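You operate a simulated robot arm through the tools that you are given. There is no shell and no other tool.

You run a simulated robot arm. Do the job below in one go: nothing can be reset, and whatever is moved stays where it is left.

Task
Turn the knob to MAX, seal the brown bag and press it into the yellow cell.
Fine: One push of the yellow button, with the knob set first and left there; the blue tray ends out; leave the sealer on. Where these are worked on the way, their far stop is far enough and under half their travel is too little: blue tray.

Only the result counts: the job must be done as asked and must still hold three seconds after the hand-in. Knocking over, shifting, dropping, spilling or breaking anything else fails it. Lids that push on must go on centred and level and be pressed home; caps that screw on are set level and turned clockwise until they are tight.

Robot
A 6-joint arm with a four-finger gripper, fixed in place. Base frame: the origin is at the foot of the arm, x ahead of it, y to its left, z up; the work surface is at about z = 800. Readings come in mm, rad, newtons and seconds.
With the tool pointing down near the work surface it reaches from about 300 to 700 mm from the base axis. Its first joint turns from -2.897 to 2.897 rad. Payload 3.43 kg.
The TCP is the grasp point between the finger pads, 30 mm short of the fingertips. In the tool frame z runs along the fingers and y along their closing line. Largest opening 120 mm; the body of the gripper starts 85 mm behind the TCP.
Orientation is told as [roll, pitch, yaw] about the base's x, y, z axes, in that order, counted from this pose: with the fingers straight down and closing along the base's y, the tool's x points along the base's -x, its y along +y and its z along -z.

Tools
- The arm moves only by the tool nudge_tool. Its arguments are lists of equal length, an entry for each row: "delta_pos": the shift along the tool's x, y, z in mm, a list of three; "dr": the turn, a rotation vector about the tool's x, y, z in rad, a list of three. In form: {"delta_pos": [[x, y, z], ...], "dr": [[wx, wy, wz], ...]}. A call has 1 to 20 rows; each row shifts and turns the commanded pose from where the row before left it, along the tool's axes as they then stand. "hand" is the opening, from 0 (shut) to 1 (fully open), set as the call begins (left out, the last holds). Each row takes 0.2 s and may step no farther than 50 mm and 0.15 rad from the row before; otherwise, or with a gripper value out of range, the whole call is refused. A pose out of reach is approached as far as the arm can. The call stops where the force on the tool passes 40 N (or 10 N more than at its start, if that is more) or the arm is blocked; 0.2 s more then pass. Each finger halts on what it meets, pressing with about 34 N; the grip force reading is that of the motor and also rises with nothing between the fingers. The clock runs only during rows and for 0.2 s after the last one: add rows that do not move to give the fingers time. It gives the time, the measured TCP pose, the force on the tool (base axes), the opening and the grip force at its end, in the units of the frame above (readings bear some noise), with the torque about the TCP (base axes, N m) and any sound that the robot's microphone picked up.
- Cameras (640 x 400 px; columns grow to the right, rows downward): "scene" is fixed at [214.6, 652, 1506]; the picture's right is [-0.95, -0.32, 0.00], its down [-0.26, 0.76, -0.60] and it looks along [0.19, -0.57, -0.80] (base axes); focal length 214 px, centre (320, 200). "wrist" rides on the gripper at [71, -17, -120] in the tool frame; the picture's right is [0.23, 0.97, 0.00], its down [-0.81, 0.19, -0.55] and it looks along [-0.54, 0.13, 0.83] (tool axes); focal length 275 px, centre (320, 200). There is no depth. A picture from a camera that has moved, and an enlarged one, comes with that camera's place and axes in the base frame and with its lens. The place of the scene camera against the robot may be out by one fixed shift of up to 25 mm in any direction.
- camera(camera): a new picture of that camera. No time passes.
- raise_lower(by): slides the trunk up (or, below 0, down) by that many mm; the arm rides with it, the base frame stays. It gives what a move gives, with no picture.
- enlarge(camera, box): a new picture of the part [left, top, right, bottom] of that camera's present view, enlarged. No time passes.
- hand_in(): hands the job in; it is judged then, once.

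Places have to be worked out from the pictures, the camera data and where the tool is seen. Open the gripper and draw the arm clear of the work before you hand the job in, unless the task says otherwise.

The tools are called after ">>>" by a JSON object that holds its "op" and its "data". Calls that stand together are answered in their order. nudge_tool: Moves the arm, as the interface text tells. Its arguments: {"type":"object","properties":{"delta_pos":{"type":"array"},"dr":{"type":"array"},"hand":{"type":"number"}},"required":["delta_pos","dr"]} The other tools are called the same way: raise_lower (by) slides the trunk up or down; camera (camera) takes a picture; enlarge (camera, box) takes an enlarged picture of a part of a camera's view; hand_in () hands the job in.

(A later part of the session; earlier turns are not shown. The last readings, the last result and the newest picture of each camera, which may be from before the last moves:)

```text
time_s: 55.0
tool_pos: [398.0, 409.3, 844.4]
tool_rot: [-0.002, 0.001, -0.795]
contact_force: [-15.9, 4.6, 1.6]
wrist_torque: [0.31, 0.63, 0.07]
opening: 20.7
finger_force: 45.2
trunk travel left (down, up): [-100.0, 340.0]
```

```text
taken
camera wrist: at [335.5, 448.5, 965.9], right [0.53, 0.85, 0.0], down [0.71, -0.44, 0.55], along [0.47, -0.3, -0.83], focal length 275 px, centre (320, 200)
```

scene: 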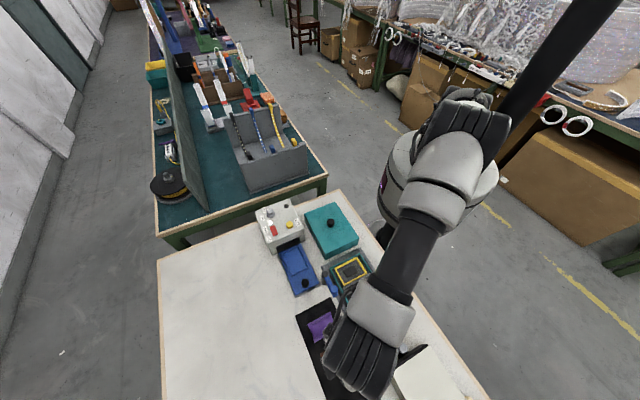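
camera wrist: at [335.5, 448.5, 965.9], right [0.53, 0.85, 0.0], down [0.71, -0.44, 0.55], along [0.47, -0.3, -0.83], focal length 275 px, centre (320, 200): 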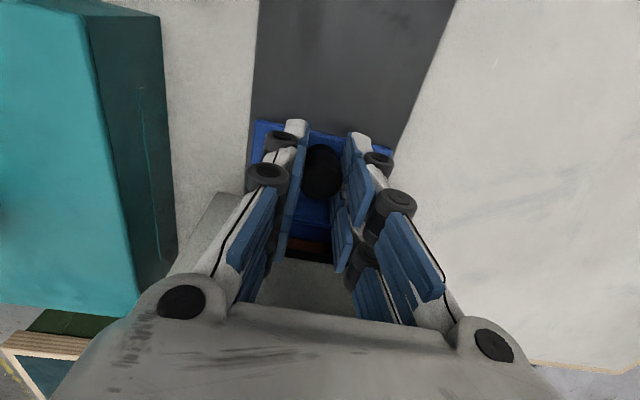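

Resistance is rising (about 14 N along the slide) after about 101 mm. I'll push a few more millimetres to confirm the stop.

>>> {"op": "nudge_tool", "data": {"delta_pos": [[-1.5, -0.4, 0], [-1.5, 0, 0], [0, 0, 0]], "dr": [[0, 0, 0], [0, 0, 0], [0, 0, 0]]}}

>>> {"op": "enlarge", "data": {"camera": "wrist", "box": [230, 110, 410, 310]}}

>>> {"op": "enlarge", "data": {"camera": "scene", "box": [250, 200, 350, 300]}}

```text
time_s: 55.8
tool_pos: [398.5, 408.3, 844.5]
tool_rot: [0.002, 0.0, -0.795]
contact_force: [-30.3, 18.7, 3.8]
wrist_torque: [0.47, 0.73, 0.02]
opening: 20.6
finger_force: 45.1
trunk travel left (down, up): [-100.0, 340.0]
```

```text
2.00 times, centred on (320, 210) of wrist
camera zoom: at [335.4, 448.0, 965.8], right [0.53, 0.85, 0.0], down [0.7, -0.45, 0.55], along [0.47, -0.29, -0.83], focal length 551 px, centre (320, 180)
```

zoom: 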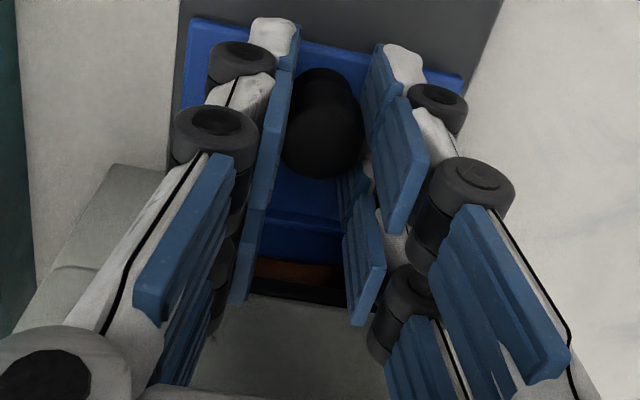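

```text
4.00 times, centred on (300, 250) of scene
camera zoom: at [214.6, 652.0, 1506.0], right [-0.95, -0.32, 0.0], down [-0.26, 0.76, -0.6], along [0.19, -0.57, -0.8], focal length 858 px, centre (400, 0)
```

zoom: 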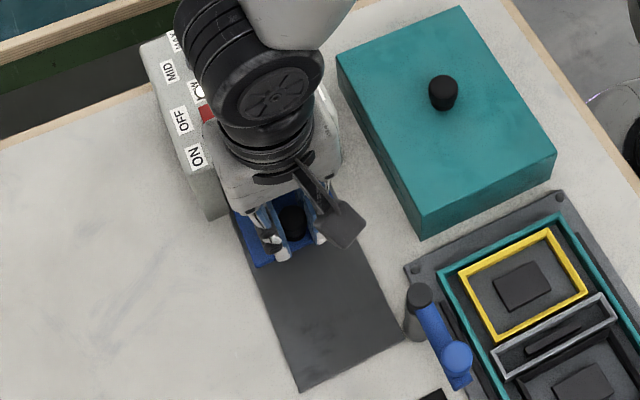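

The handle no longer advances (35 N), so the tray is at its inner stop with the recess just inside the machine. I'll relieve the push, release the handle and lift clear.

>>> {"op": "nudge_tool", "data": {"delta_pos": [[2.5, 0, 0], [0, 0, 0]], "dr": [[0, 0, 0], [0, 0, 0]]}}

>>> {"op": "nudge_tool", "data": {"delta_pos": [[0, 0, 0], [0, 0, 0], [0, 0, 0], [0, 0, -15], [0, 0, -25], [0, 0, -35], [0, 0, -40], [0, 0, -40], [0, 0, 0]], "dr": [[0, 0, 0], [0, 0, 0], [0, 0, 0], [0, 0, 0], [0, 0, 0], [0, 0, 0], [0, 0, 0], [0, 0, 0], [0, 0, 0]], "hand": 0.35}}

>>> {"op": "camera", "data": {"camera": "wrist"}}

>>> {"op": "enlarge", "data": {"camera": "scene", "box": [250, 190, 350, 290]}}

```text
time_s: 56.4
tool_pos: [397.4, 409.4, 844.9]
tool_rot: [-0.001, 0.0, -0.796]
contact_force: [-22.8, 12.7, 2.0]
wrist_torque: [0.48, 0.61, 0.01]
opening: 20.7
finger_force: 45.3
trunk travel left (down, up): [-100.0, 340.0]
```

```text
time_s: 58.4
tool_pos: [398.7, 407.3, 998.6]
tool_rot: [0.0, 0.002, -0.796]
contact_force: [-0.1, 0.3, 0.5]
wrist_torque: [-0.02, 0.0, 0.0]
opening: 41.7
finger_force: 0.0
trunk travel left (down, up): [-100.0, 340.0]
```

```text
taken
camera wrist: at [336.8, 447.2, 1120.0], right [0.53, 0.85, 0.0], down [0.7, -0.45, 0.55], along [0.47, -0.29, -0.83], focal length 275 px, centre (320, 200)
```

wrist: 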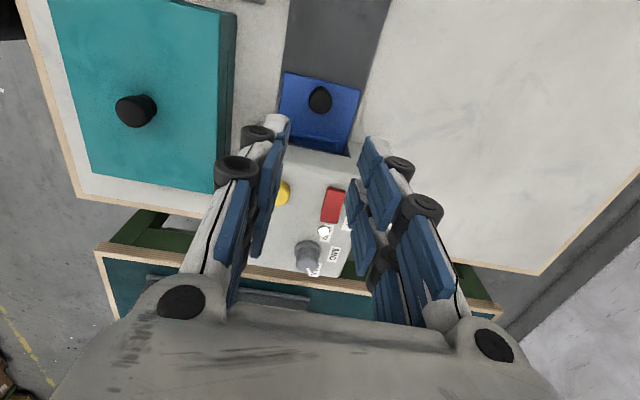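

```text
4.00 times, centred on (300, 240) of scene
camera zoom: at [214.6, 652.0, 1506.0], right [-0.95, -0.32, 0.0], down [-0.26, 0.76, -0.6], along [0.19, -0.57, -0.8], focal length 858 px, centre (400, 40)
```

zoom: 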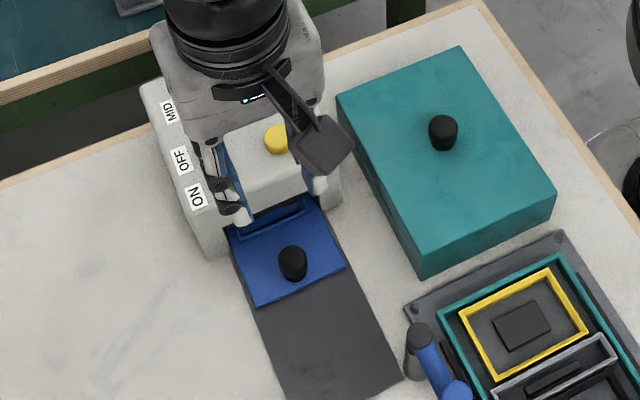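

I'll check that the tray stayed home and look into the slot.

>>> {"op": "enlarge", "data": {"camera": "scene", "box": [280, 225, 325, 270]}}

>>> {"op": "enlarge", "data": {"camera": "wrist", "box": [260, 60, 380, 180]}}

```text
8.89 times, centred on (302, 248) of scene
camera zoom: at [214.6, 652.0, 1506.0], right [-0.95, -0.32, 0.0], down [-0.26, 0.76, -0.6], along [0.19, -0.57, -0.8], focal length 1906 px, centre (476, -222)
```

zoom: 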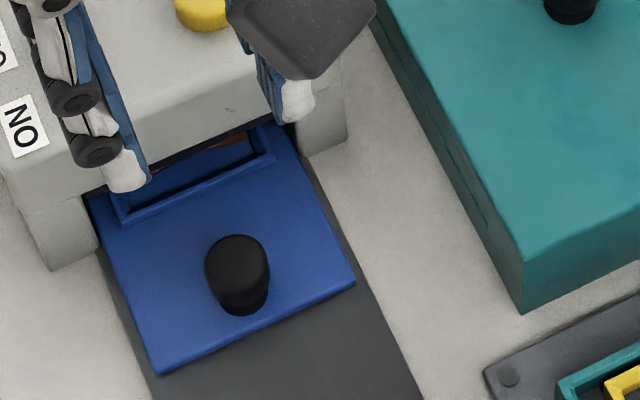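

```text
3.33 times, centred on (320, 120) of wrist
camera zoom: at [336.8, 447.2, 1120.0], right [0.53, 0.85, 0.0], down [0.7, -0.45, 0.55], along [0.47, -0.29, -0.83], focal length 918 px, centre (320, 467)
```

zoom: 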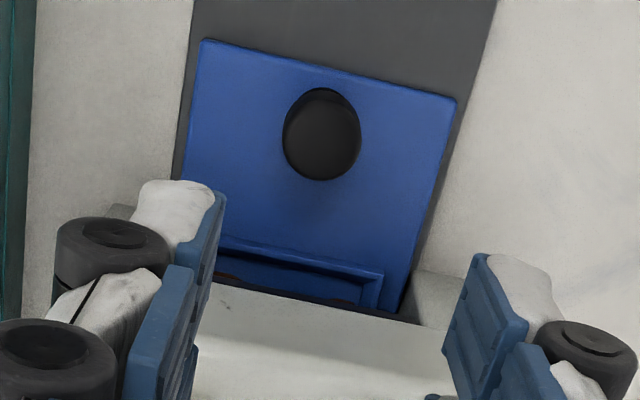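

The tray is fully in, with the rim's end flush with the machine face. Now I'll close the fingers and move above the yellow GO button.

>>> {"op": "nudge_tool", "data": {"delta_pos": [[-35.2, -10.7, 0], [-35.2, -10.7, 0], [0, 0, 0], [0, 0, 0], [0, 0, 0]], "dr": [[0, 0, 0], [0, 0, 0], [0, 0, 0], [0, 0, 0], [0, 0, 0]], "hand": 0}}

>>> {"op": "camera", "data": {"camera": "wrist"}}

>>> {"op": "enlarge", "data": {"camera": "wrist", "box": [240, 60, 400, 200]}}

>>> {"op": "enlarge", "data": {"camera": "scene", "box": [250, 180, 330, 250]}}

```text
time_s: 59.6
tool_pos: [434.0, 344.3, 998.0]
tool_rot: [0.001, 0.002, -0.795]
contact_force: [0.3, -0.3, -0.6]
wrist_torque: [0.01, 0.02, 0.0]
opening: 0.0
finger_force: 33.5
trunk travel left (down, up): [-100.0, 340.0]
```

```text
taken
camera wrist: at [372.6, 382.6, 1120.0], right [0.53, 0.85, 0.0], down [0.7, -0.45, 0.55], along [0.47, -0.29, -0.83], focal length 275 px, centre (320, 200)
```

wrist: 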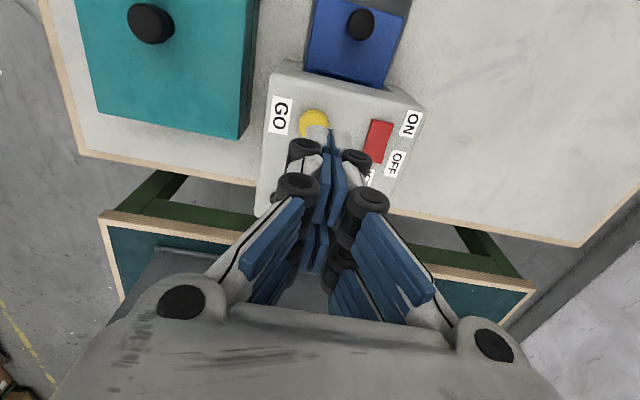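

```text
2.86 times, centred on (320, 130) of wrist
camera zoom: at [372.6, 382.6, 1120.0], right [0.53, 0.85, 0.0], down [0.7, -0.45, 0.55], along [0.47, -0.29, -0.83], focal length 786 px, centre (320, 400)
```

zoom: 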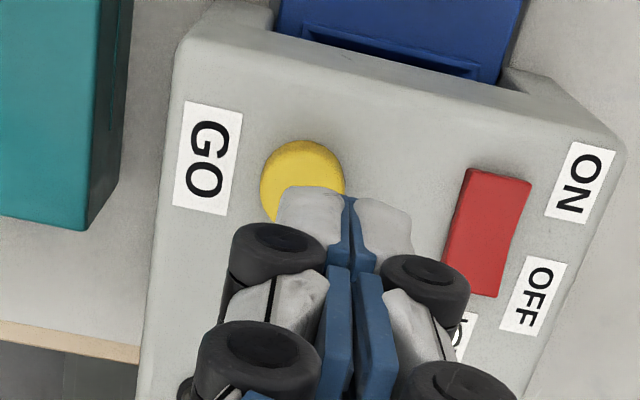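

```text
5.71 times, centred on (290, 215) of scene
camera zoom: at [214.6, 652.0, 1506.0], right [-0.95, -0.32, 0.0], down [-0.26, 0.76, -0.6], along [0.19, -0.57, -0.8], focal length 1226 px, centre (491, 114)
```

zoom: 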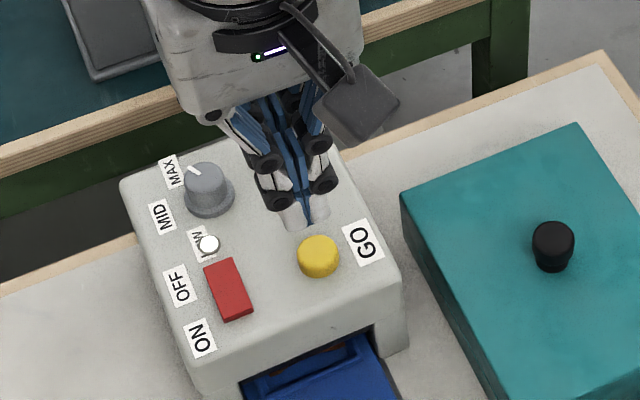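

The button centre is about 4.8 mm to one side of the tool axis. I'll correct that and come down to about 15 mm above it for a final check.

>>> {"op": "nudge_tool", "data": {"delta_pos": [[-0.5, -4.8, 15], [0, 0, 20], [0, 0, 17], [0, 0, 0]], "dr": [[0, 0, 0], [0, 0, 0], [0, 0, 0], [0, 0, 0]]}}

>>> {"op": "enlarge", "data": {"camera": "wrist", "box": [240, 60, 400, 200]}}

>>> {"op": "enlarge", "data": {"camera": "scene", "box": [265, 200, 315, 250]}}

```text
time_s: 60.6
tool_pos: [429.9, 339.7, 948.9]
tool_rot: [0.001, 0.002, -0.795]
contact_force: [0.0, -0.1, -0.3]
wrist_torque: [-0.02, 0.03, 0.02]
opening: 0.0
finger_force: 33.4
trunk travel left (down, up): [-100.0, 340.0]
```

```text
2.86 times, centred on (320, 130) of wrist
camera zoom: at [368.2, 379.4, 1068.9], right [0.53, 0.85, 0.0], down [0.7, -0.45, 0.55], along [0.47, -0.29, -0.83], focal length 786 px, centre (320, 400)
```

zoom: 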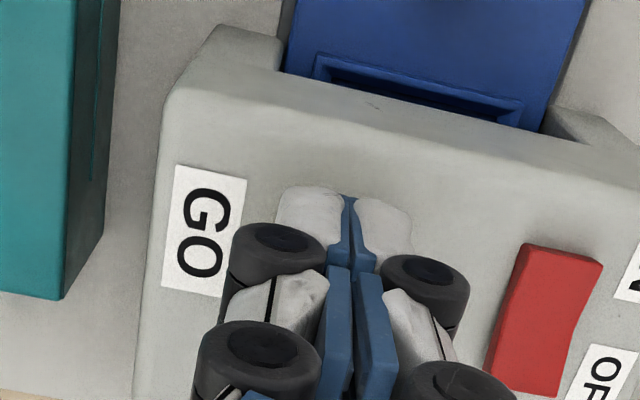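

```text
8.00 times, centred on (290, 225) of scene
camera zoom: at [214.6, 652.0, 1506.0], right [-0.95, -0.32, 0.0], down [-0.26, 0.76, -0.6], along [0.19, -0.57, -0.8], focal length 1716 px, centre (560, 0)
```

zoom: 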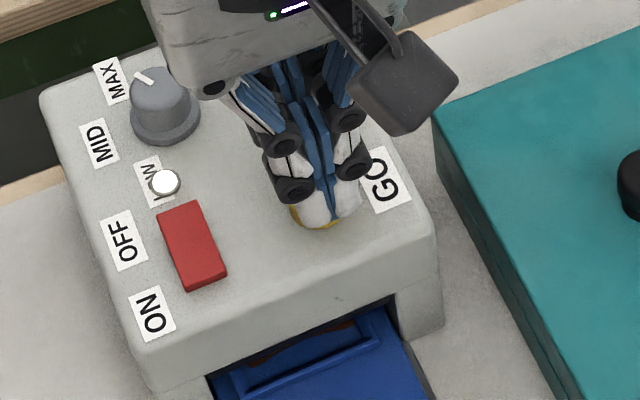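

The tips are over the button, and lateral errors of a few millimetres are within its 12 mm radius. I'll press in one continuous slow downward motion, relying on the force guard to stop at the bottom.

>>> {"op": "nudge_tool", "data": {"delta_pos": [[0, 0, 8], [0, 0, 6], [0, 0, 3], [0, 0, 2], [0, 0, 1.5], [0, 0, 1.5], [0, 0, 1.5], [0, 0, 1.5], [0, 0, 1.5], [0, 0, 1.5], [0, 0, 1.5]], "dr": [[0, 0, 0], [0, 0, 0], [0, 0, 0], [0, 0, 0], [0, 0, 0], [0, 0, 0], [0, 0, 0], [0, 0, 0], [0, 0, 0], [0, 0, 0], [0, 0, 0]]}}

>>> {"op": "enlarge", "data": {"camera": "scene", "box": [265, 200, 315, 250]}}

```text
time_s: 62.8
tool_pos: [431.1, 339.3, 924.6]
tool_rot: [0.013, 0.0, -0.794]
contact_force: [-5.0, -5.9, 29.5]
wrist_torque: [-0.21, 0.18, 0.04]
opening: 5.8
finger_force: 33.5
trunk travel left (down, up): [-100.0, 340.0]
heard: click
stopped in row 11: the force on the tool passed its limit at 41 N (the readings are from after the stop); the commanded pose is now the measured one
```

```text
8.00 times, centred on (290, 225) of scene
camera zoom: at [214.6, 652.0, 1506.0], right [-0.95, -0.32, 0.0], down [-0.26, 0.76, -0.6], along [0.19, -0.57, -0.8], focal length 1716 px, centre (560, 0)
```

zoom: 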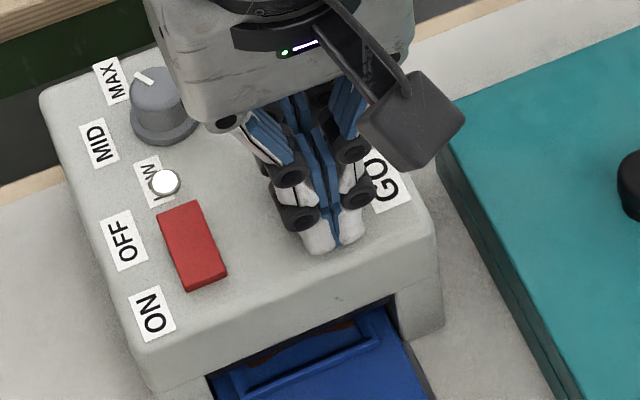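

A click was heard, so the button has been pushed once. I'll lift straight off it now and watch the lamp and listen.

>>> {"op": "nudge_tool", "data": {"delta_pos": [[0, 0, -10], [0, 0, -20], [0, 0, -30], [0, 0, -30], [0, 0, 0]], "dr": [[0.013, 0, 0], [0, 0, 0], [0, 0, 0], [0, 0, 0], [0, 0, 0]]}}

>>> {"op": "enlarge", "data": {"camera": "scene", "box": [255, 190, 325, 260]}}

```text
time_s: 64.0
tool_pos: [429.7, 339.2, 1012.5]
tool_rot: [-0.006, 0.001, -0.795]
contact_force: [0.9, -0.1, -0.7]
wrist_torque: [0.01, -0.02, -0.02]
opening: 0.1
finger_force: 33.4
trunk travel left (down, up): [-100.0, 340.0]
```

```text
5.71 times, centred on (290, 225) of scene
camera zoom: at [214.6, 652.0, 1506.0], right [-0.95, -0.32, 0.0], down [-0.26, 0.76, -0.6], along [0.19, -0.57, -0.8], focal length 1226 px, centre (491, 57)
```

zoom: 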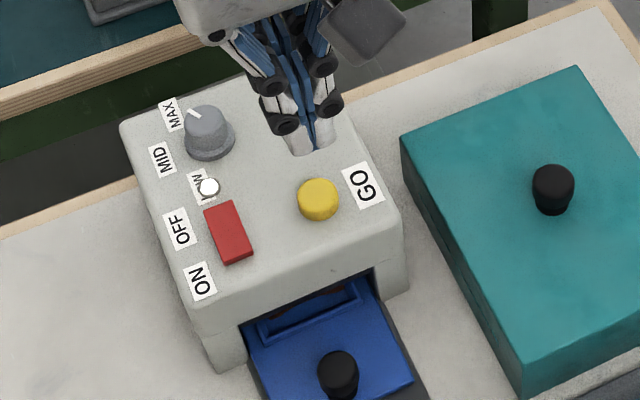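

GO was pressed once and the knob is still on MAX. I'll level the tool and wait a few seconds for the sealing cycle, listening for any signal.

>>> {"op": "nudge_tool", "data": {"delta_pos": [[0, 0, 0], [0, 0, 0], [0, 0, 0], [0, 0, 0], [0, 0, 0], [0, 0, 0], [0, 0, 0], [0, 0, 0], [0, 0, 0], [0, 0, 0], [0, 0, 0], [0, 0, 0], [0, 0, 0], [0, 0, 0], [0, 0, 0], [0, 0, 0], [0, 0, 0], [0, 0, 0], [0, 0, 0], [0, 0, 0]], "dr": [[-0.006, -0.001, 0], [0, 0, 0], [0, 0, 0], [0, 0, 0], [0, 0, 0], [0, 0, 0], [0, 0, 0], [0, 0, 0], [0, 0, 0], [0, 0, 0], [0, 0, 0], [0, 0, 0], [0, 0, 0], [0, 0, 0], [0, 0, 0], [0, 0, 0], [0, 0, 0], [0, 0, 0], [0, 0, 0], [0, 0, 0]]}}

>>> {"op": "enlarge", "data": {"camera": "scene", "box": [255, 190, 325, 260]}}

```text
time_s: 68.2
tool_pos: [431.7, 340.3, 1012.1]
tool_rot: [0.001, 0.001, -0.796]
contact_force: [0.0, 0.5, -0.7]
wrist_torque: [0.01, -0.01, -0.02]
opening: 0.1
finger_force: 33.2
trunk travel left (down, up): [-100.0, 340.0]
```

```text
5.71 times, centred on (290, 225) of scene
camera zoom: at [214.6, 652.0, 1506.0], right [-0.95, -0.32, 0.0], down [-0.26, 0.76, -0.6], along [0.19, -0.57, -0.8], focal length 1226 px, centre (491, 57)
```

zoom: 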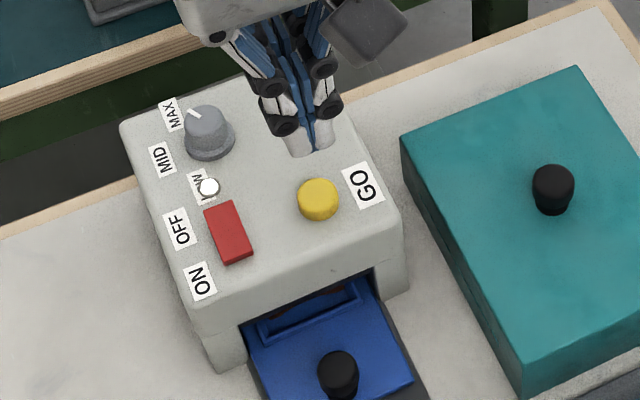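

There's no further signal. I'll zoom on the dark disc and the lamp, to see if either of them shows a state.

>>> {"op": "enlarge", "data": {"camera": "scene", "box": [276, 190, 300, 214]}}

>>> {"op": "enlarge", "data": {"camera": "wrist", "box": [240, 20, 420, 220]}}

```text
16.00 times, centred on (288, 202) of scene
camera zoom: at [214.6, 652.0, 1506.0], right [-0.95, -0.32, 0.0], down [-0.26, 0.76, -0.6], along [0.19, -0.57, -0.8], focal length 3432 px, centre (832, 168)
```

zoom: 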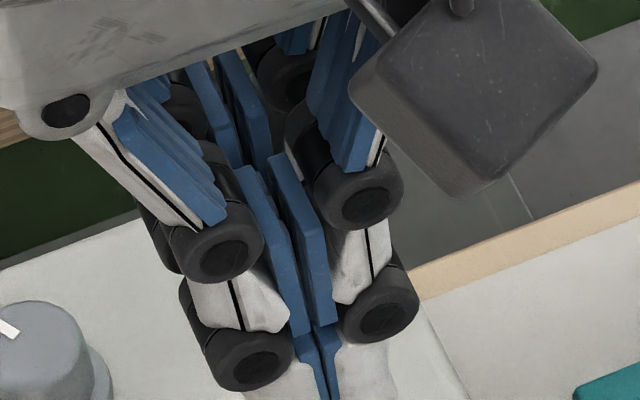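

```text
2.00 times, centred on (330, 120) of wrist
camera zoom: at [369.7, 379.4, 1132.5], right [0.53, 0.85, 0.0], down [0.7, -0.44, 0.55], along [0.47, -0.3, -0.83], focal length 551 px, centre (300, 360)
```

zoom: 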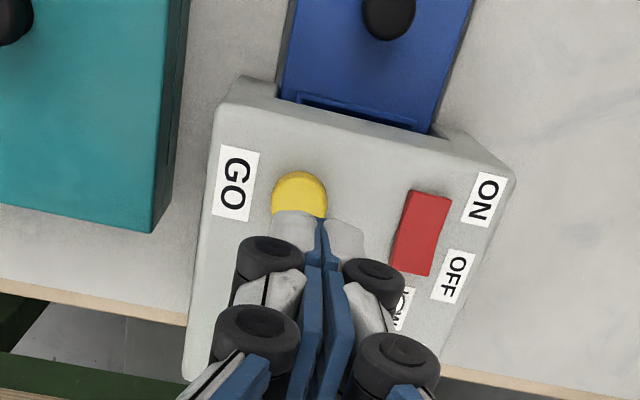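

Now I'll move back over the tray handle, at about (397,409), and take a look before grasping.

>>> {"op": "nudge_tool", "data": {"delta_pos": [[36.6, 11.5, 0], [36.6, 11.5, 0], [0, 0, 35], [0, 0, 35], [0, 0, 35], [0, 0, 0]], "dr": [[0, 0, 0], [0, 0, 0], [0, 0, 0], [0, 0, 0], [0, 0, 0], [0, 0, 0]], "hand": 0.35}}

>>> {"op": "camera", "data": {"camera": "wrist"}}

>>> {"op": "enlarge", "data": {"camera": "wrist", "box": [240, 80, 400, 200]}}

>>> {"op": "enlarge", "data": {"camera": "scene", "box": [255, 190, 325, 260]}}

```text
time_s: 69.6
tool_pos: [397.4, 409.6, 905.8]
tool_rot: [-0.002, 0.001, -0.795]
contact_force: [-0.7, 0.1, -1.0]
wrist_torque: [-0.01, -0.01, 0.01]
opening: 42.2
finger_force: 0.0
trunk travel left (down, up): [-100.0, 340.0]
```

```text
taken
camera wrist: at [335.7, 448.7, 1027.4], right [0.53, 0.85, 0.0], down [0.7, -0.44, 0.55], along [0.47, -0.3, -0.83], focal length 275 px, centre (320, 200)
```

wrist: 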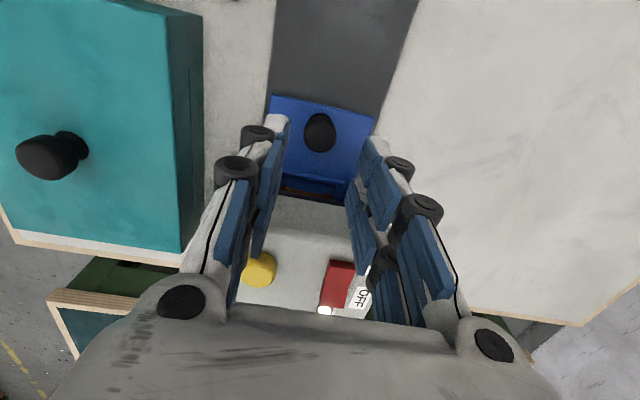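

```text
3.33 times, centred on (320, 140) of wrist
camera zoom: at [335.7, 448.7, 1027.4], right [0.53, 0.85, 0.0], down [0.7, -0.44, 0.55], along [0.47, -0.3, -0.83], focal length 918 px, centre (320, 400)
```

zoom: 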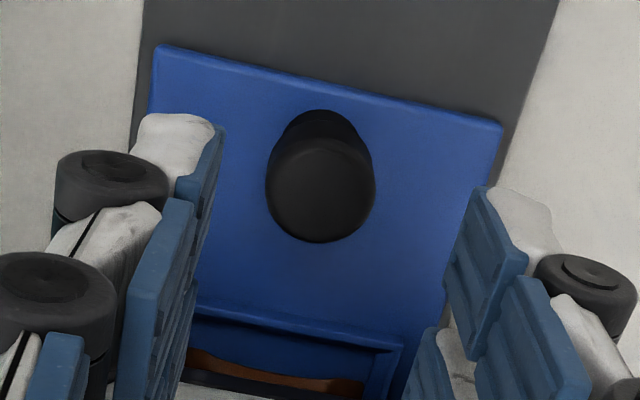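

```text
5.71 times, centred on (290, 225) of scene
camera zoom: at [214.6, 652.0, 1506.0], right [-0.95, -0.32, 0.0], down [-0.26, 0.76, -0.6], along [0.19, -0.57, -0.8], focal length 1226 px, centre (491, 57)
```

zoom: 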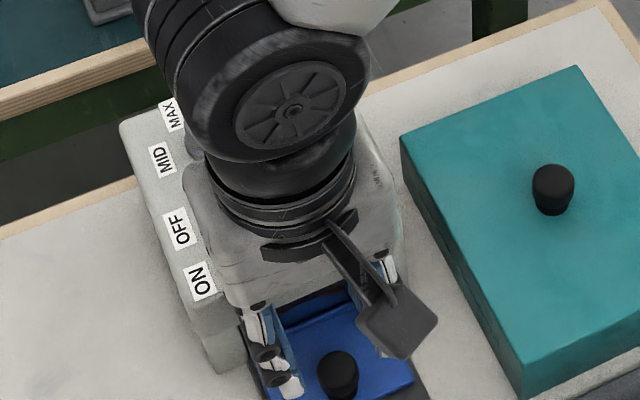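

The handle is exactly under the tool. I'll descend and grip it.

>>> {"op": "nudge_tool", "data": {"delta_pos": [[0, 0, 20], [0, 0, 20], [0, 0, 15], [0, 0, 6.5], [0, 0, 0]], "dr": [[0, 0, 0], [0, 0, 0], [0, 0, 0], [0, 0, 0], [0, 0, 0]]}}

>>> {"op": "nudge_tool", "data": {"delta_pos": [[0, 0, 0], [0, 0, 0], [0, 0, 0], [0, 0, 0]], "dr": [[0, 0, 0], [0, 0, 0], [0, 0, 0], [0, 0, 0]], "hand": 0}}

```text
time_s: 70.8
tool_pos: [396.8, 408.4, 844.3]
tool_rot: [-0.001, -0.002, -0.795]
contact_force: [-0.2, -0.4, 0.7]
wrist_torque: [0.02, 0.03, -0.01]
opening: 42.0
finger_force: 0.1
trunk travel left (down, up): [-100.0, 340.0]
```

```text
time_s: 71.8
tool_pos: [397.1, 410.0, 844.9]
tool_rot: [0.001, -0.003, -0.797]
contact_force: [1.2, 0.9, -1.4]
wrist_torque: [0.12, 0.01, 0.04]
opening: 21.1
finger_force: 45.5
trunk travel left (down, up): [-100.0, 340.0]
```

Gripped. I'll pull the tray out along tool +x in moderate steps.

>>> {"op": "nudge_tool", "data": {"delta_pos": [[8, -0.1, 0], [12, -0.15, 0], [12, -0.15, 0], [12, -0.15, 0], [12, -0.15, 0], [0, 0, 0]], "dr": [[0, 0, 0], [0, 0, 0], [0, 0, 0], [0, 0, 0], [0, 0, 0], [0, 0, 0]]}}

>>> {"op": "camera", "data": {"camera": "wrist"}}

```text
time_s: 73.2
tool_pos: [358.3, 448.4, 845.0]
tool_rot: [-0.004, 0.0, -0.796]
contact_force: [-4.6, -3.9, -2.3]
wrist_torque: [-0.01, 0.05, 0.01]
opening: 20.8
finger_force: 45.3
trunk travel left (down, up): [-100.0, 340.0]
```

```text
taken
camera wrist: at [296.3, 488.0, 966.1], right [0.53, 0.85, 0.0], down [0.71, -0.44, 0.55], along [0.47, -0.3, -0.83], focal length 275 px, centre (320, 200)
```

wrist: 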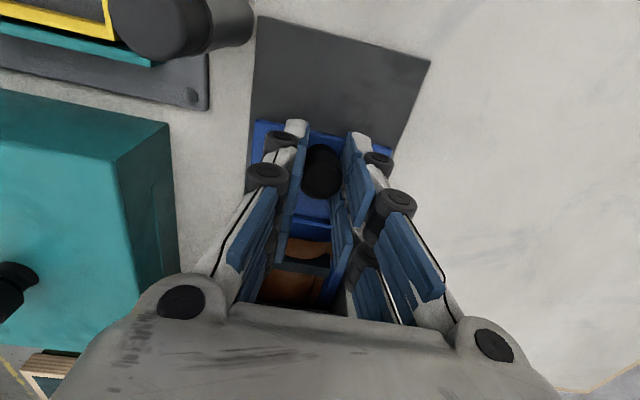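

The tray comes out with the bag, which now carries a grey band that looks like the seal. I'll continue to the outer stop.

>>> {"op": "nudge_tool", "data": {"delta_pos": [[12, -0.4, 0], [12, -0.1, 0], [10, -0.1, 0], [6, 0, 0], [0, 0, 0]], "dr": [[0, 0, 0], [0, 0, 0], [0, 0, 0], [0, 0, 0], [0, 0, 0]]}}

>>> {"op": "enlarge", "data": {"camera": "scene", "box": [260, 220, 360, 320]}}

```text
time_s: 74.4
tool_pos: [329.9, 476.5, 844.6]
tool_rot: [0.002, -0.001, -0.796]
contact_force: [-0.2, 0.2, 1.5]
wrist_torque: [-0.12, -0.04, 0.05]
opening: 20.9
finger_force: 45.5
trunk travel left (down, up): [-100.0, 340.0]
```

```text
4.00 times, centred on (310, 270) of scene
camera zoom: at [214.6, 652.0, 1506.0], right [-0.95, -0.32, 0.0], down [-0.26, 0.76, -0.6], along [0.19, -0.57, -0.8], focal length 858 px, centre (360, -80)
```

zoom: 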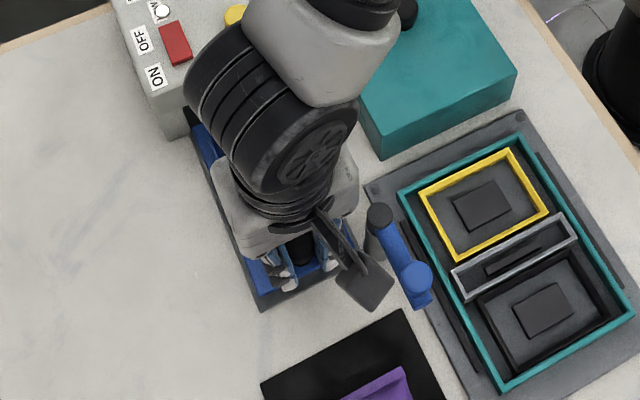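

About 5 mm remain to the starting position. I'll pull in small steps until the stop resists.

>>> {"op": "nudge_tool", "data": {"delta_pos": [[2, 0, 0], [2, 0, 0], [1.5, 0, 0], [1.5, 0, 0], [0, 0, 0]], "dr": [[0, 0, 0], [0, 0, 0], [0, 0, 0], [0, 0, 0], [0, 0, 0]]}}

```text
time_s: 75.6
tool_pos: [326.3, 480.1, 845.7]
tool_rot: [0.0, -0.001, -0.795]
contact_force: [13.3, -7.2, 6.3]
wrist_torque: [-0.39, -0.49, -0.04]
opening: 20.7
finger_force: 45.1
trunk travel left (down, up): [-100.0, 340.0]
```

The outer stop is reached (resistance about 15 N at the starting position). I'll relieve it, release and lift off.

>>> {"op": "nudge_tool", "data": {"delta_pos": [[-1.2, 0, 0], [0, 0, 0]], "dr": [[0, 0, 0], [0, 0, 0]]}}

>>> {"op": "nudge_tool", "data": {"delta_pos": [[0, 0, 0], [0, 0, 0], [0, 0, 0], [0, 0, -15], [0, 0, -25], [0, 0, -30], [0, 0, -30], [0, 0, 0]], "dr": [[0, 0, 0], [0, 0, 0], [0, 0, 0], [0, 0, 0], [0, 0, 0], [0, 0, 0], [0, 0, 0], [0, 0, 0]], "hand": 0.35}}

>>> {"op": "camera", "data": {"camera": "wrist"}}

>>> {"op": "enlarge", "data": {"camera": "wrist", "box": [230, 100, 410, 300]}}

>>> {"op": "enlarge", "data": {"camera": "scene", "box": [260, 190, 360, 290]}}

```text
time_s: 76.2
tool_pos: [325.6, 479.8, 845.2]
tool_rot: [0.0, 0.0, -0.796]
contact_force: [11.2, -4.8, 6.0]
wrist_torque: [-0.32, -0.48, 0.04]
opening: 20.9
finger_force: 44.2
trunk travel left (down, up): [-100.0, 340.0]
```

```text
time_s: 78.0
tool_pos: [322.9, 479.4, 945.1]
tool_rot: [-0.001, 0.0, -0.797]
contact_force: [-0.9, -0.2, -0.6]
wrist_torque: [0.0, 0.02, -0.01]
opening: 42.0
finger_force: 0.0
trunk travel left (down, up): [-100.0, 340.0]
```

```text
taken
camera wrist: at [261.0, 519.4, 1066.6], right [0.53, 0.85, 0.0], down [0.7, -0.44, 0.55], along [0.47, -0.3, -0.83], focal length 275 px, centre (320, 200)
```

wrist: 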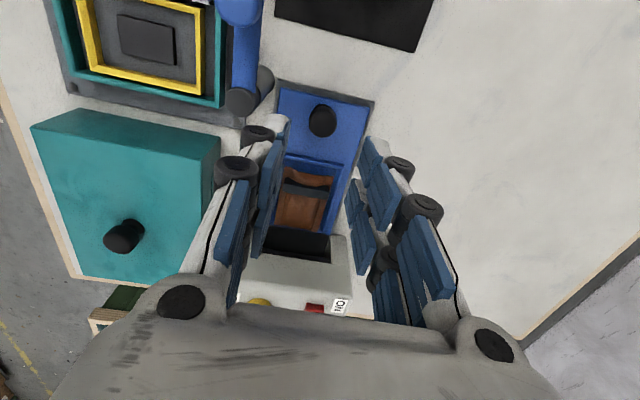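

```text
2.00 times, centred on (320, 200) of wrist
camera zoom: at [261.0, 519.4, 1066.6], right [0.53, 0.85, 0.0], down [0.7, -0.44, 0.55], along [0.47, -0.3, -0.83], focal length 551 px, centre (320, 200)
```

zoom: 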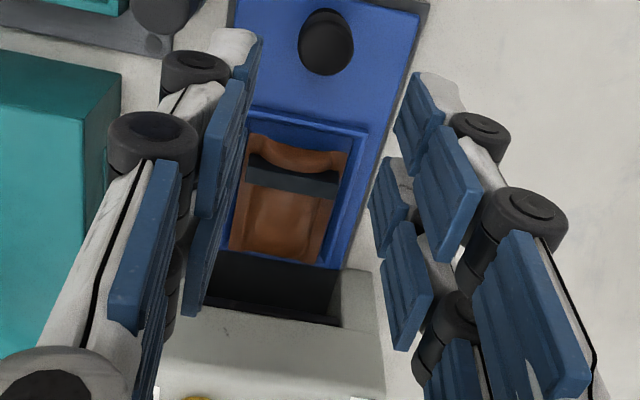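

```text
4.00 times, centred on (310, 240) of scene
camera zoom: at [214.6, 652.0, 1506.0], right [-0.95, -0.32, 0.0], down [-0.26, 0.76, -0.6], along [0.19, -0.57, -0.8], focal length 858 px, centre (360, 40)
```

zoom: 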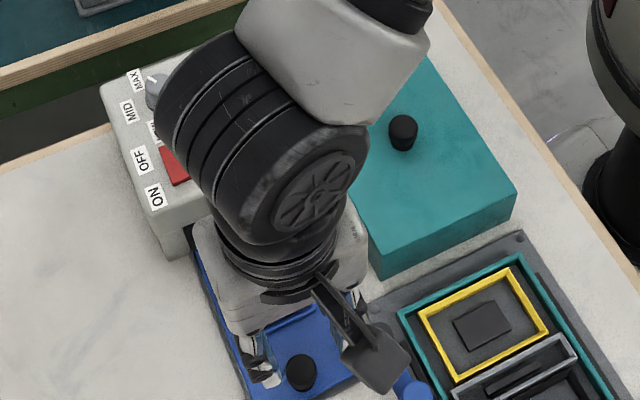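

The bag has a dark seal band near one end, so the sealing worked, and the tray is back out. I'll go over the bag in the tray and measure it for the pick-up.

>>> {"op": "nudge_tool", "data": {"delta_pos": [[-45.7, 1.5, 0], [-45.7, 1.5, 0], [0, 0, 10], [0, 0, 0], [0, 0, 0]], "dr": [[0, 0, 0], [0, 0, 0], [0, 0, 0], [0, 0, 0], [0, 0, 0]], "hand": 0.58}}

>>> {"op": "camera", "data": {"camera": "wrist"}}

>>> {"op": "enlarge", "data": {"camera": "wrist", "box": [240, 40, 400, 180]}}

```text
time_s: 79.2
tool_pos: [389.4, 417.5, 935.1]
tool_rot: [0.0, 0.0, -0.796]
contact_force: [0.3, -0.7, 0.0]
wrist_torque: [0.0, -0.02, 0.03]
opening: 69.6
finger_force: 0.0
trunk travel left (down, up): [-100.0, 340.0]
```

```text
taken
camera wrist: at [327.7, 457.0, 1055.6], right [0.53, 0.85, 0.0], down [0.7, -0.44, 0.55], along [0.47, -0.3, -0.83], focal length 275 px, centre (320, 200)
```

wrist: 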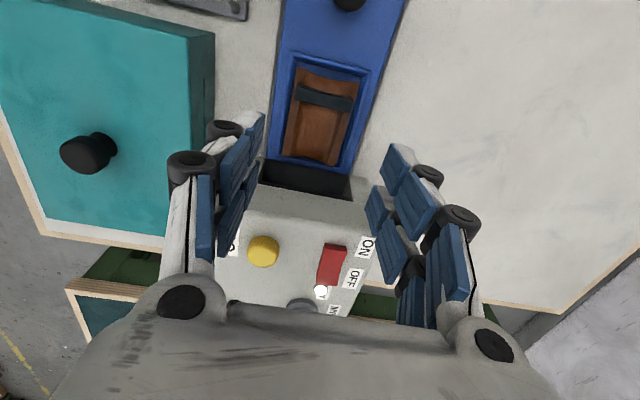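

```text
2.86 times, centred on (320, 110) of wrist
camera zoom: at [327.7, 457.0, 1055.6], right [0.53, 0.85, 0.0], down [0.7, -0.44, 0.55], along [0.47, -0.3, -0.83], focal length 786 px, centre (320, 457)
```

zoom: 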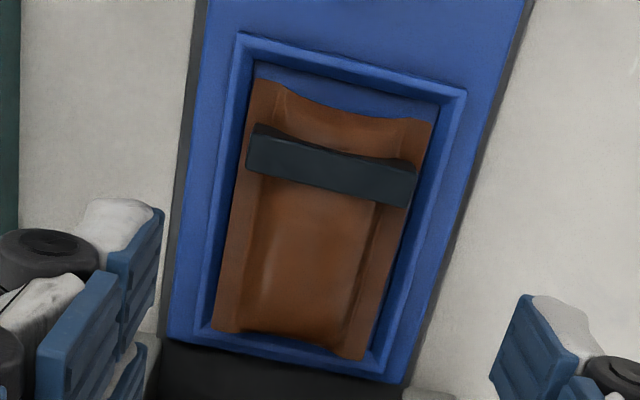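

The sealed bag is centred under the tool within about 1.3 mm. I'll correct that, descend to the same grasp height as before and close on it.

>>> {"op": "nudge_tool", "data": {"delta_pos": [[-1, -1.3, 20], [0, 0, 25], [0, 0, 20], [0, 0, 14], [0, 0, 6], [0, 0, 0]], "dr": [[0, 0, 0], [0, 0, 0], [0, 0, 0], [0, 0, 0], [0, 0, 0], [0, 0, 0]]}}

>>> {"op": "camera", "data": {"camera": "wrist"}}

>>> {"op": "enlarge", "data": {"camera": "wrist", "box": [220, 80, 420, 260]}}

```text
time_s: 80.6
tool_pos: [390.0, 415.2, 850.6]
tool_rot: [-0.001, -0.001, -0.795]
contact_force: [-0.2, 0.3, -0.1]
wrist_torque: [-0.03, 0.01, -0.01]
opening: 69.6
finger_force: 0.1
trunk travel left (down, up): [-100.0, 340.0]
```

```text
taken
camera wrist: at [328.5, 455.0, 971.3], right [0.53, 0.85, 0.0], down [0.7, -0.44, 0.55], along [0.47, -0.3, -0.83], focal length 275 px, centre (320, 200)
```

wrist: 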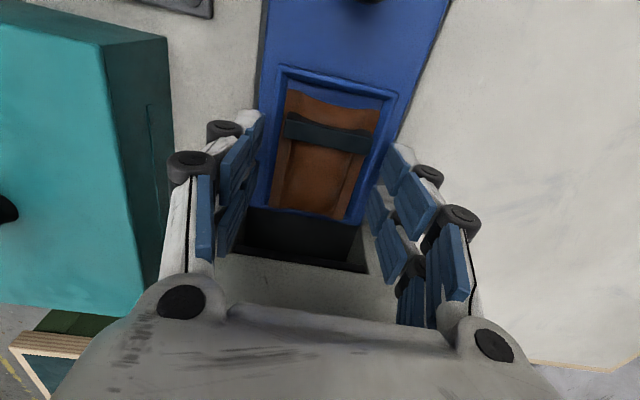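

```text
2.22 times, centred on (320, 170) of wrist
camera zoom: at [328.5, 455.0, 971.3], right [0.53, 0.85, 0.0], down [0.7, -0.44, 0.55], along [0.47, -0.3, -0.83], focal length 612 px, centre (320, 267)
```

zoom: 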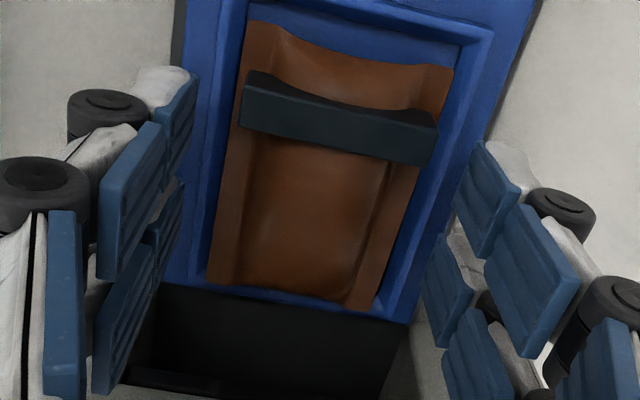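

The bag is centred at (0.7,−0.7) and the pads clear the seal bar. I'll close on it now.

>>> {"op": "nudge_tool", "data": {"delta_pos": [[0, 0, 0], [0, 0, 0], [0, 0, 0], [0, 0, 0], [0, 0, 0]], "dr": [[0, 0, 0], [0, 0, 0], [0, 0, 0], [0, 0, 0], [0, 0, 0]], "hand": 0.3}}

>>> {"op": "nudge_tool", "data": {"delta_pos": [[0, 0, -6], [0, 0, -12], [0, 0, -22], [0, 0, -30], [0, 0, -30], [0, 0, 0]], "dr": [[0, 0, 0], [0, 0, 0], [0, 0, 0], [0, 0, 0], [0, 0, 0], [0, 0, 0]]}}

>>> {"op": "camera", "data": {"camera": "wrist"}}

>>> {"op": "enlarge", "data": {"camera": "wrist", "box": [220, 80, 420, 260]}}

```text
time_s: 81.8
tool_pos: [390.5, 416.8, 850.2]
tool_rot: [0.0, -0.001, -0.795]
contact_force: [-0.1, 0.4, 0.6]
wrist_torque: [0.01, 0.02, -0.01]
opening: 49.3
finger_force: 34.2
trunk travel left (down, up): [-100.0, 340.0]
```

```text
time_s: 83.2
tool_pos: [388.0, 415.6, 950.0]
tool_rot: [-0.001, 0.0, -0.794]
contact_force: [-0.2, -0.7, 1.1]
wrist_torque: [-0.01, 0.02, -0.02]
opening: 49.1
finger_force: 34.1
trunk travel left (down, up): [-100.0, 340.0]
```

```text
taken
camera wrist: at [328.1, 455.1, 1071.0], right [0.53, 0.85, 0.0], down [0.7, -0.44, 0.55], along [0.47, -0.3, -0.83], focal length 275 px, centre (320, 200)
```

wrist: 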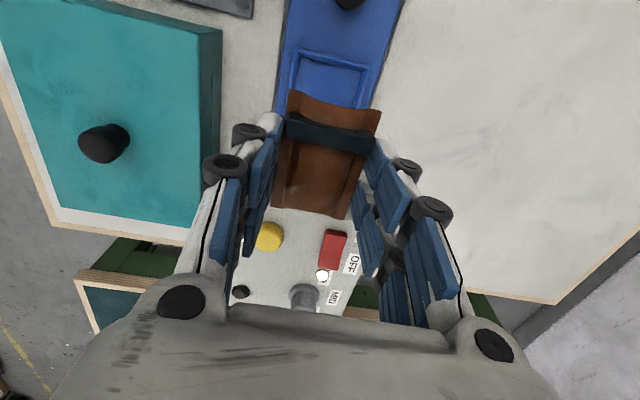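

```text
2.22 times, centred on (320, 170) of wrist
camera zoom: at [328.1, 455.1, 1071.0], right [0.53, 0.85, 0.0], down [0.7, -0.44, 0.55], along [0.47, -0.3, -0.83], focal length 612 px, centre (320, 267)
```

zoom: 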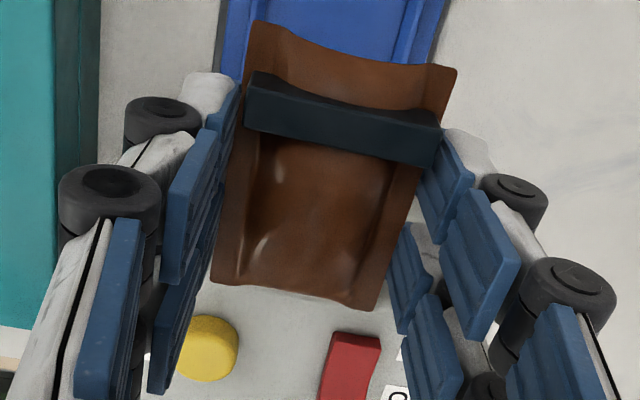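

The bag is held with its centre at tool (1.5,0). I'll lift, carry it over to the yellow cell at about (201,396), and turn it back so its long side matches the cell.

>>> {"op": "nudge_tool", "data": {"delta_pos": [[0, 0, -35], [0, 0, -35], [29.2, -36.8, 0], [29.2, -36.8, 0], [29.2, -36.8, 0], [29.2, -36.8, 0], [0, 0, 0], [0, 0, 0], [0, 0, 0], [0, 0, 0], [0, 0, 0], [0, 0, 0], [0, 0, 0], [0, 0, 0], [0, 0, 0], [0, 0, 0], [0, 0, 0], [0, 0, 0], [0, 0, 0], [0, 0, 0]], "dr": [[0, 0, 0], [0, 0, 0], [0, 0, 0], [0, 0, 0], [0, 0, 0], [0, 0, 0], [0, 0, -0.1228], [0, 0, -0.1228], [0, 0, -0.1228], [0, 0, -0.1228], [0, 0, -0.1228], [0, 0, -0.1228], [0, 0, -0.1228], [0, 0, -0.1228], [0, 0, -0.1228], [0, 0, -0.1228], [0, 0, -0.1228], [0, 0, -0.1228], [0, 0, -0.1228], [0, 0, 0]]}}

>>> {"op": "camera", "data": {"camera": "wrist"}}

>>> {"op": "enlarge", "data": {"camera": "wrist", "box": [220, 20, 420, 240]}}

```text
time_s: 87.4
tool_pos: [204.4, 397.4, 1020.8]
tool_rot: [-0.001, 0.001, 0.803]
contact_force: [0.2, 1.3, -1.4]
wrist_torque: [-0.01, 0.03, -0.02]
opening: 49.5
finger_force: 33.9
trunk travel left (down, up): [-100.0, 340.0]
```

```text
taken
camera wrist: at [167.0, 334.0, 1141.2], right [-0.86, 0.51, 0.0], down [0.43, 0.72, 0.55], along [0.28, 0.47, -0.83], focal length 275 px, centre (320, 200)
```

wrist: 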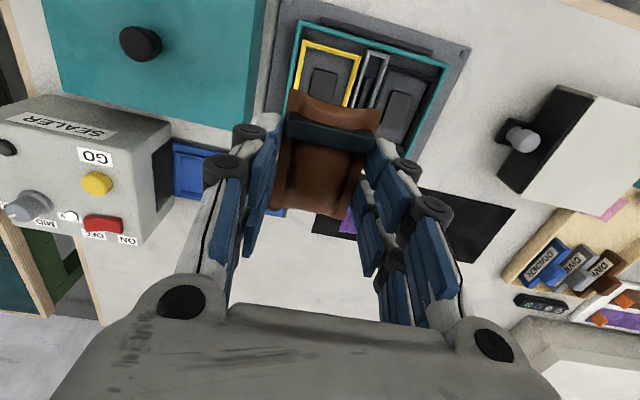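

```text
1.82 times, centred on (320, 130) of wrist
camera zoom: at [167.0, 334.0, 1141.2], right [-0.86, 0.51, 0.0], down [0.43, 0.72, 0.55], along [0.28, 0.47, -0.83], focal length 500 px, centre (320, 327)
```

zoom: 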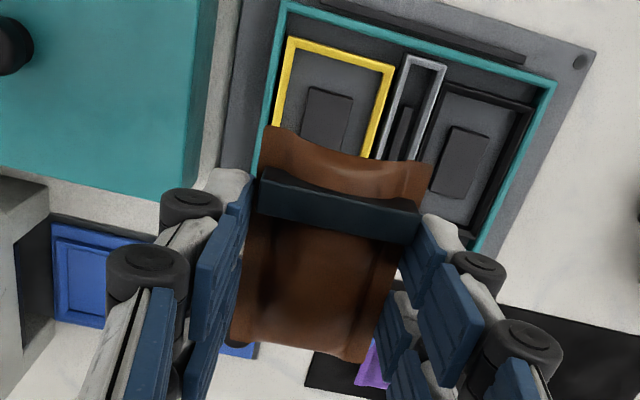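

The yellow cell measures about (+2.4,+2) mm from the bag's centre. I'll shift, come down to z≈905 and measure again.

>>> {"op": "nudge_tool", "data": {"delta_pos": [[2.2, 2.0, 30], [0, 0, 35], [0, 0, 30], [0, 0, 20], [0, 0, 0]], "dr": [[0, 0, 0], [0, 0, 0], [0, 0, 0], [0, 0, 0], [0, 0, 0]]}}

>>> {"op": "camera", "data": {"camera": "wrist"}}

>>> {"op": "enlarge", "data": {"camera": "wrist", "box": [240, 20, 400, 140]}}

>>> {"op": "enlarge", "data": {"camera": "scene", "box": [310, 230, 400, 320]}}

```text
time_s: 88.6
tool_pos: [199.6, 395.9, 904.6]
tool_rot: [-0.001, 0.001, 0.801]
contact_force: [-0.5, -0.1, -0.8]
wrist_torque: [0.0, 0.02, -0.01]
opening: 49.2
finger_force: 33.9
trunk travel left (down, up): [-100.0, 340.0]
```

```text
taken
camera wrist: at [163.0, 334.2, 1025.4], right [-0.86, 0.51, 0.0], down [0.43, 0.72, 0.55], along [0.28, 0.47, -0.83], focal length 275 px, centre (320, 200)
```

wrist: 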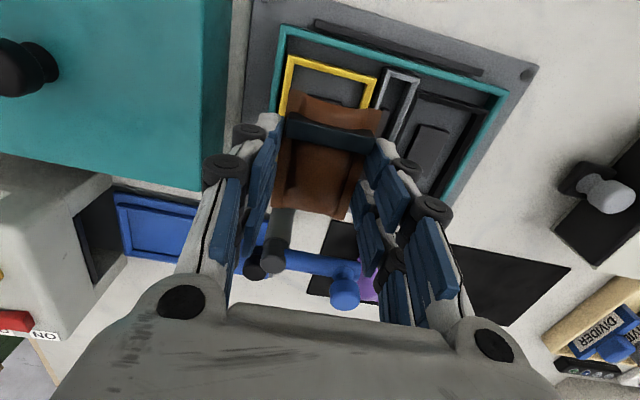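

```text
3.33 times, centred on (320, 80) of wrist
camera zoom: at [163.0, 334.2, 1025.4], right [-0.86, 0.51, 0.0], down [0.43, 0.72, 0.55], along [0.28, 0.47, -0.83], focal length 918 px, centre (320, 600)
```

zoom: 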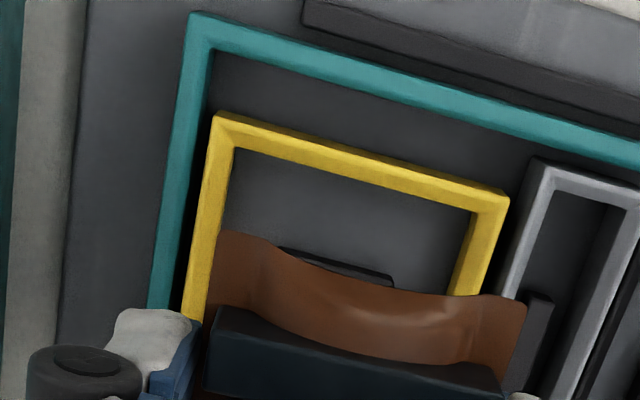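

```text
4.44 times, centred on (355, 275) of scene
camera zoom: at [214.6, 652.0, 1506.0], right [-0.95, -0.32, 0.0], down [-0.26, 0.76, -0.6], along [0.19, -0.57, -0.8], focal length 953 px, centre (164, -133)
```

zoom: 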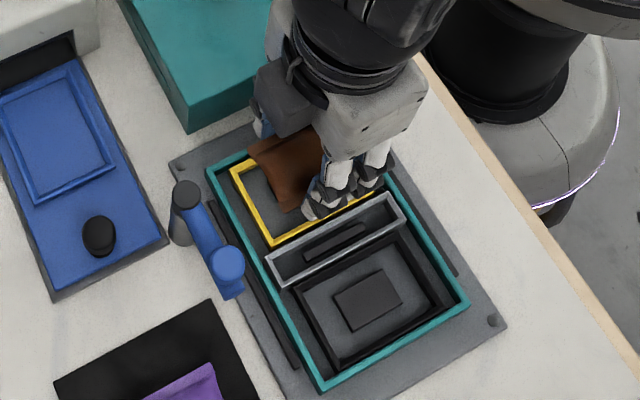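

Closer measurement: the cell's inner near edge is at tool x=41.2 and its centre is at y≈−2.2, with the bag's near end at 38.9. I'll shift (+1.1,−2.3) and lower to about 866 for the final check.

>>> {"op": "nudge_tool", "data": {"delta_pos": [[1.1, -2.3, 12], [0, 0, 15], [0, 0, 11], [0, 0, 0]], "dr": [[0, 0, 0], [0, 0, 0], [0, 0, 0], [0, 0, 0]]}}

>>> {"op": "camera", "data": {"camera": "wrist"}}

>>> {"op": "enlarge", "data": {"camera": "wrist", "box": [250, 40, 400, 150]}}

>>> {"op": "enlarge", "data": {"camera": "wrist", "box": [240, 170, 400, 290]}}

>>> {"op": "enlarge", "data": {"camera": "scene", "box": [325, 240, 385, 300]}}

```text
time_s: 89.6
tool_pos: [202.6, 392.9, 865.7]
tool_rot: [0.001, 0.001, 0.802]
contact_force: [-0.2, -0.8, -0.7]
wrist_torque: [0.01, -0.02, -0.03]
opening: 49.3
finger_force: 34.4
trunk travel left (down, up): [-100.0, 340.0]
```

```text
taken
camera wrist: at [165.1, 330.8, 987.7], right [-0.86, 0.51, 0.0], down [0.43, 0.72, 0.55], along [0.28, 0.47, -0.83], focal length 275 px, centre (320, 200)
```

wrist: 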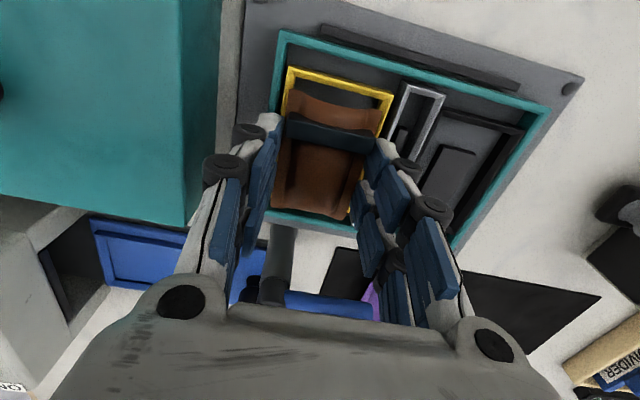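

```text
3.64 times, centred on (325, 95) of wrist
camera zoom: at [165.1, 330.8, 987.7], right [-0.86, 0.51, 0.0], down [0.43, 0.72, 0.55], along [0.28, 0.47, -0.83], focal length 1001 px, centre (302, 582)
```

zoom: 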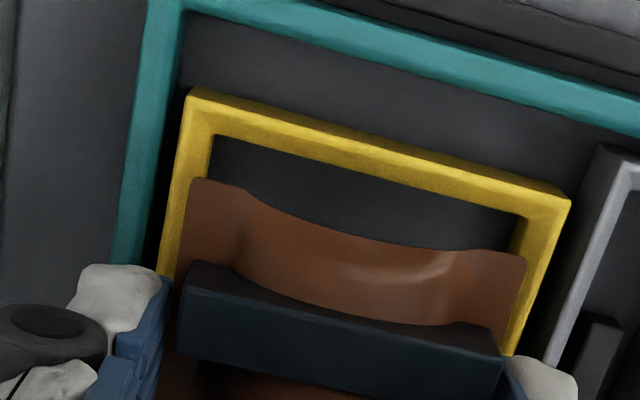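

```text
3.33 times, centred on (320, 230) of wrist
camera zoom: at [165.1, 330.8, 987.7], right [-0.86, 0.51, 0.0], down [0.43, 0.72, 0.55], along [0.28, 0.47, -0.83], focal length 918 px, centre (320, 100)
```

zoom: 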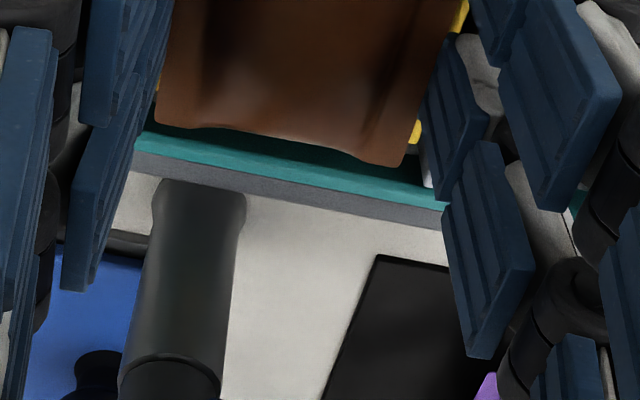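

```text
6.67 times, centred on (355, 270) of scene
camera zoom: at [214.6, 652.0, 1506.0], right [-0.95, -0.32, 0.0], down [-0.26, 0.76, -0.6], along [0.19, -0.57, -0.8], focal length 1430 px, centre (87, -267)
```

zoom: 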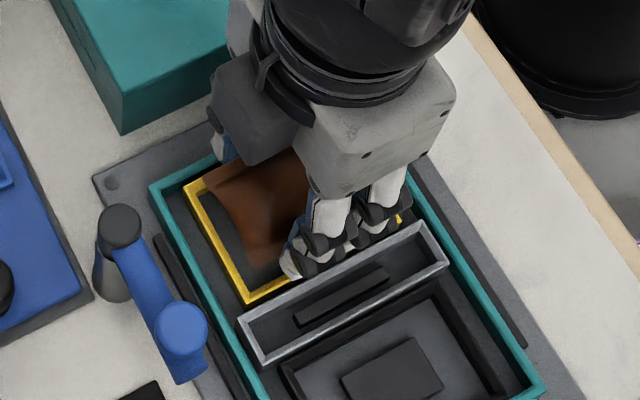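

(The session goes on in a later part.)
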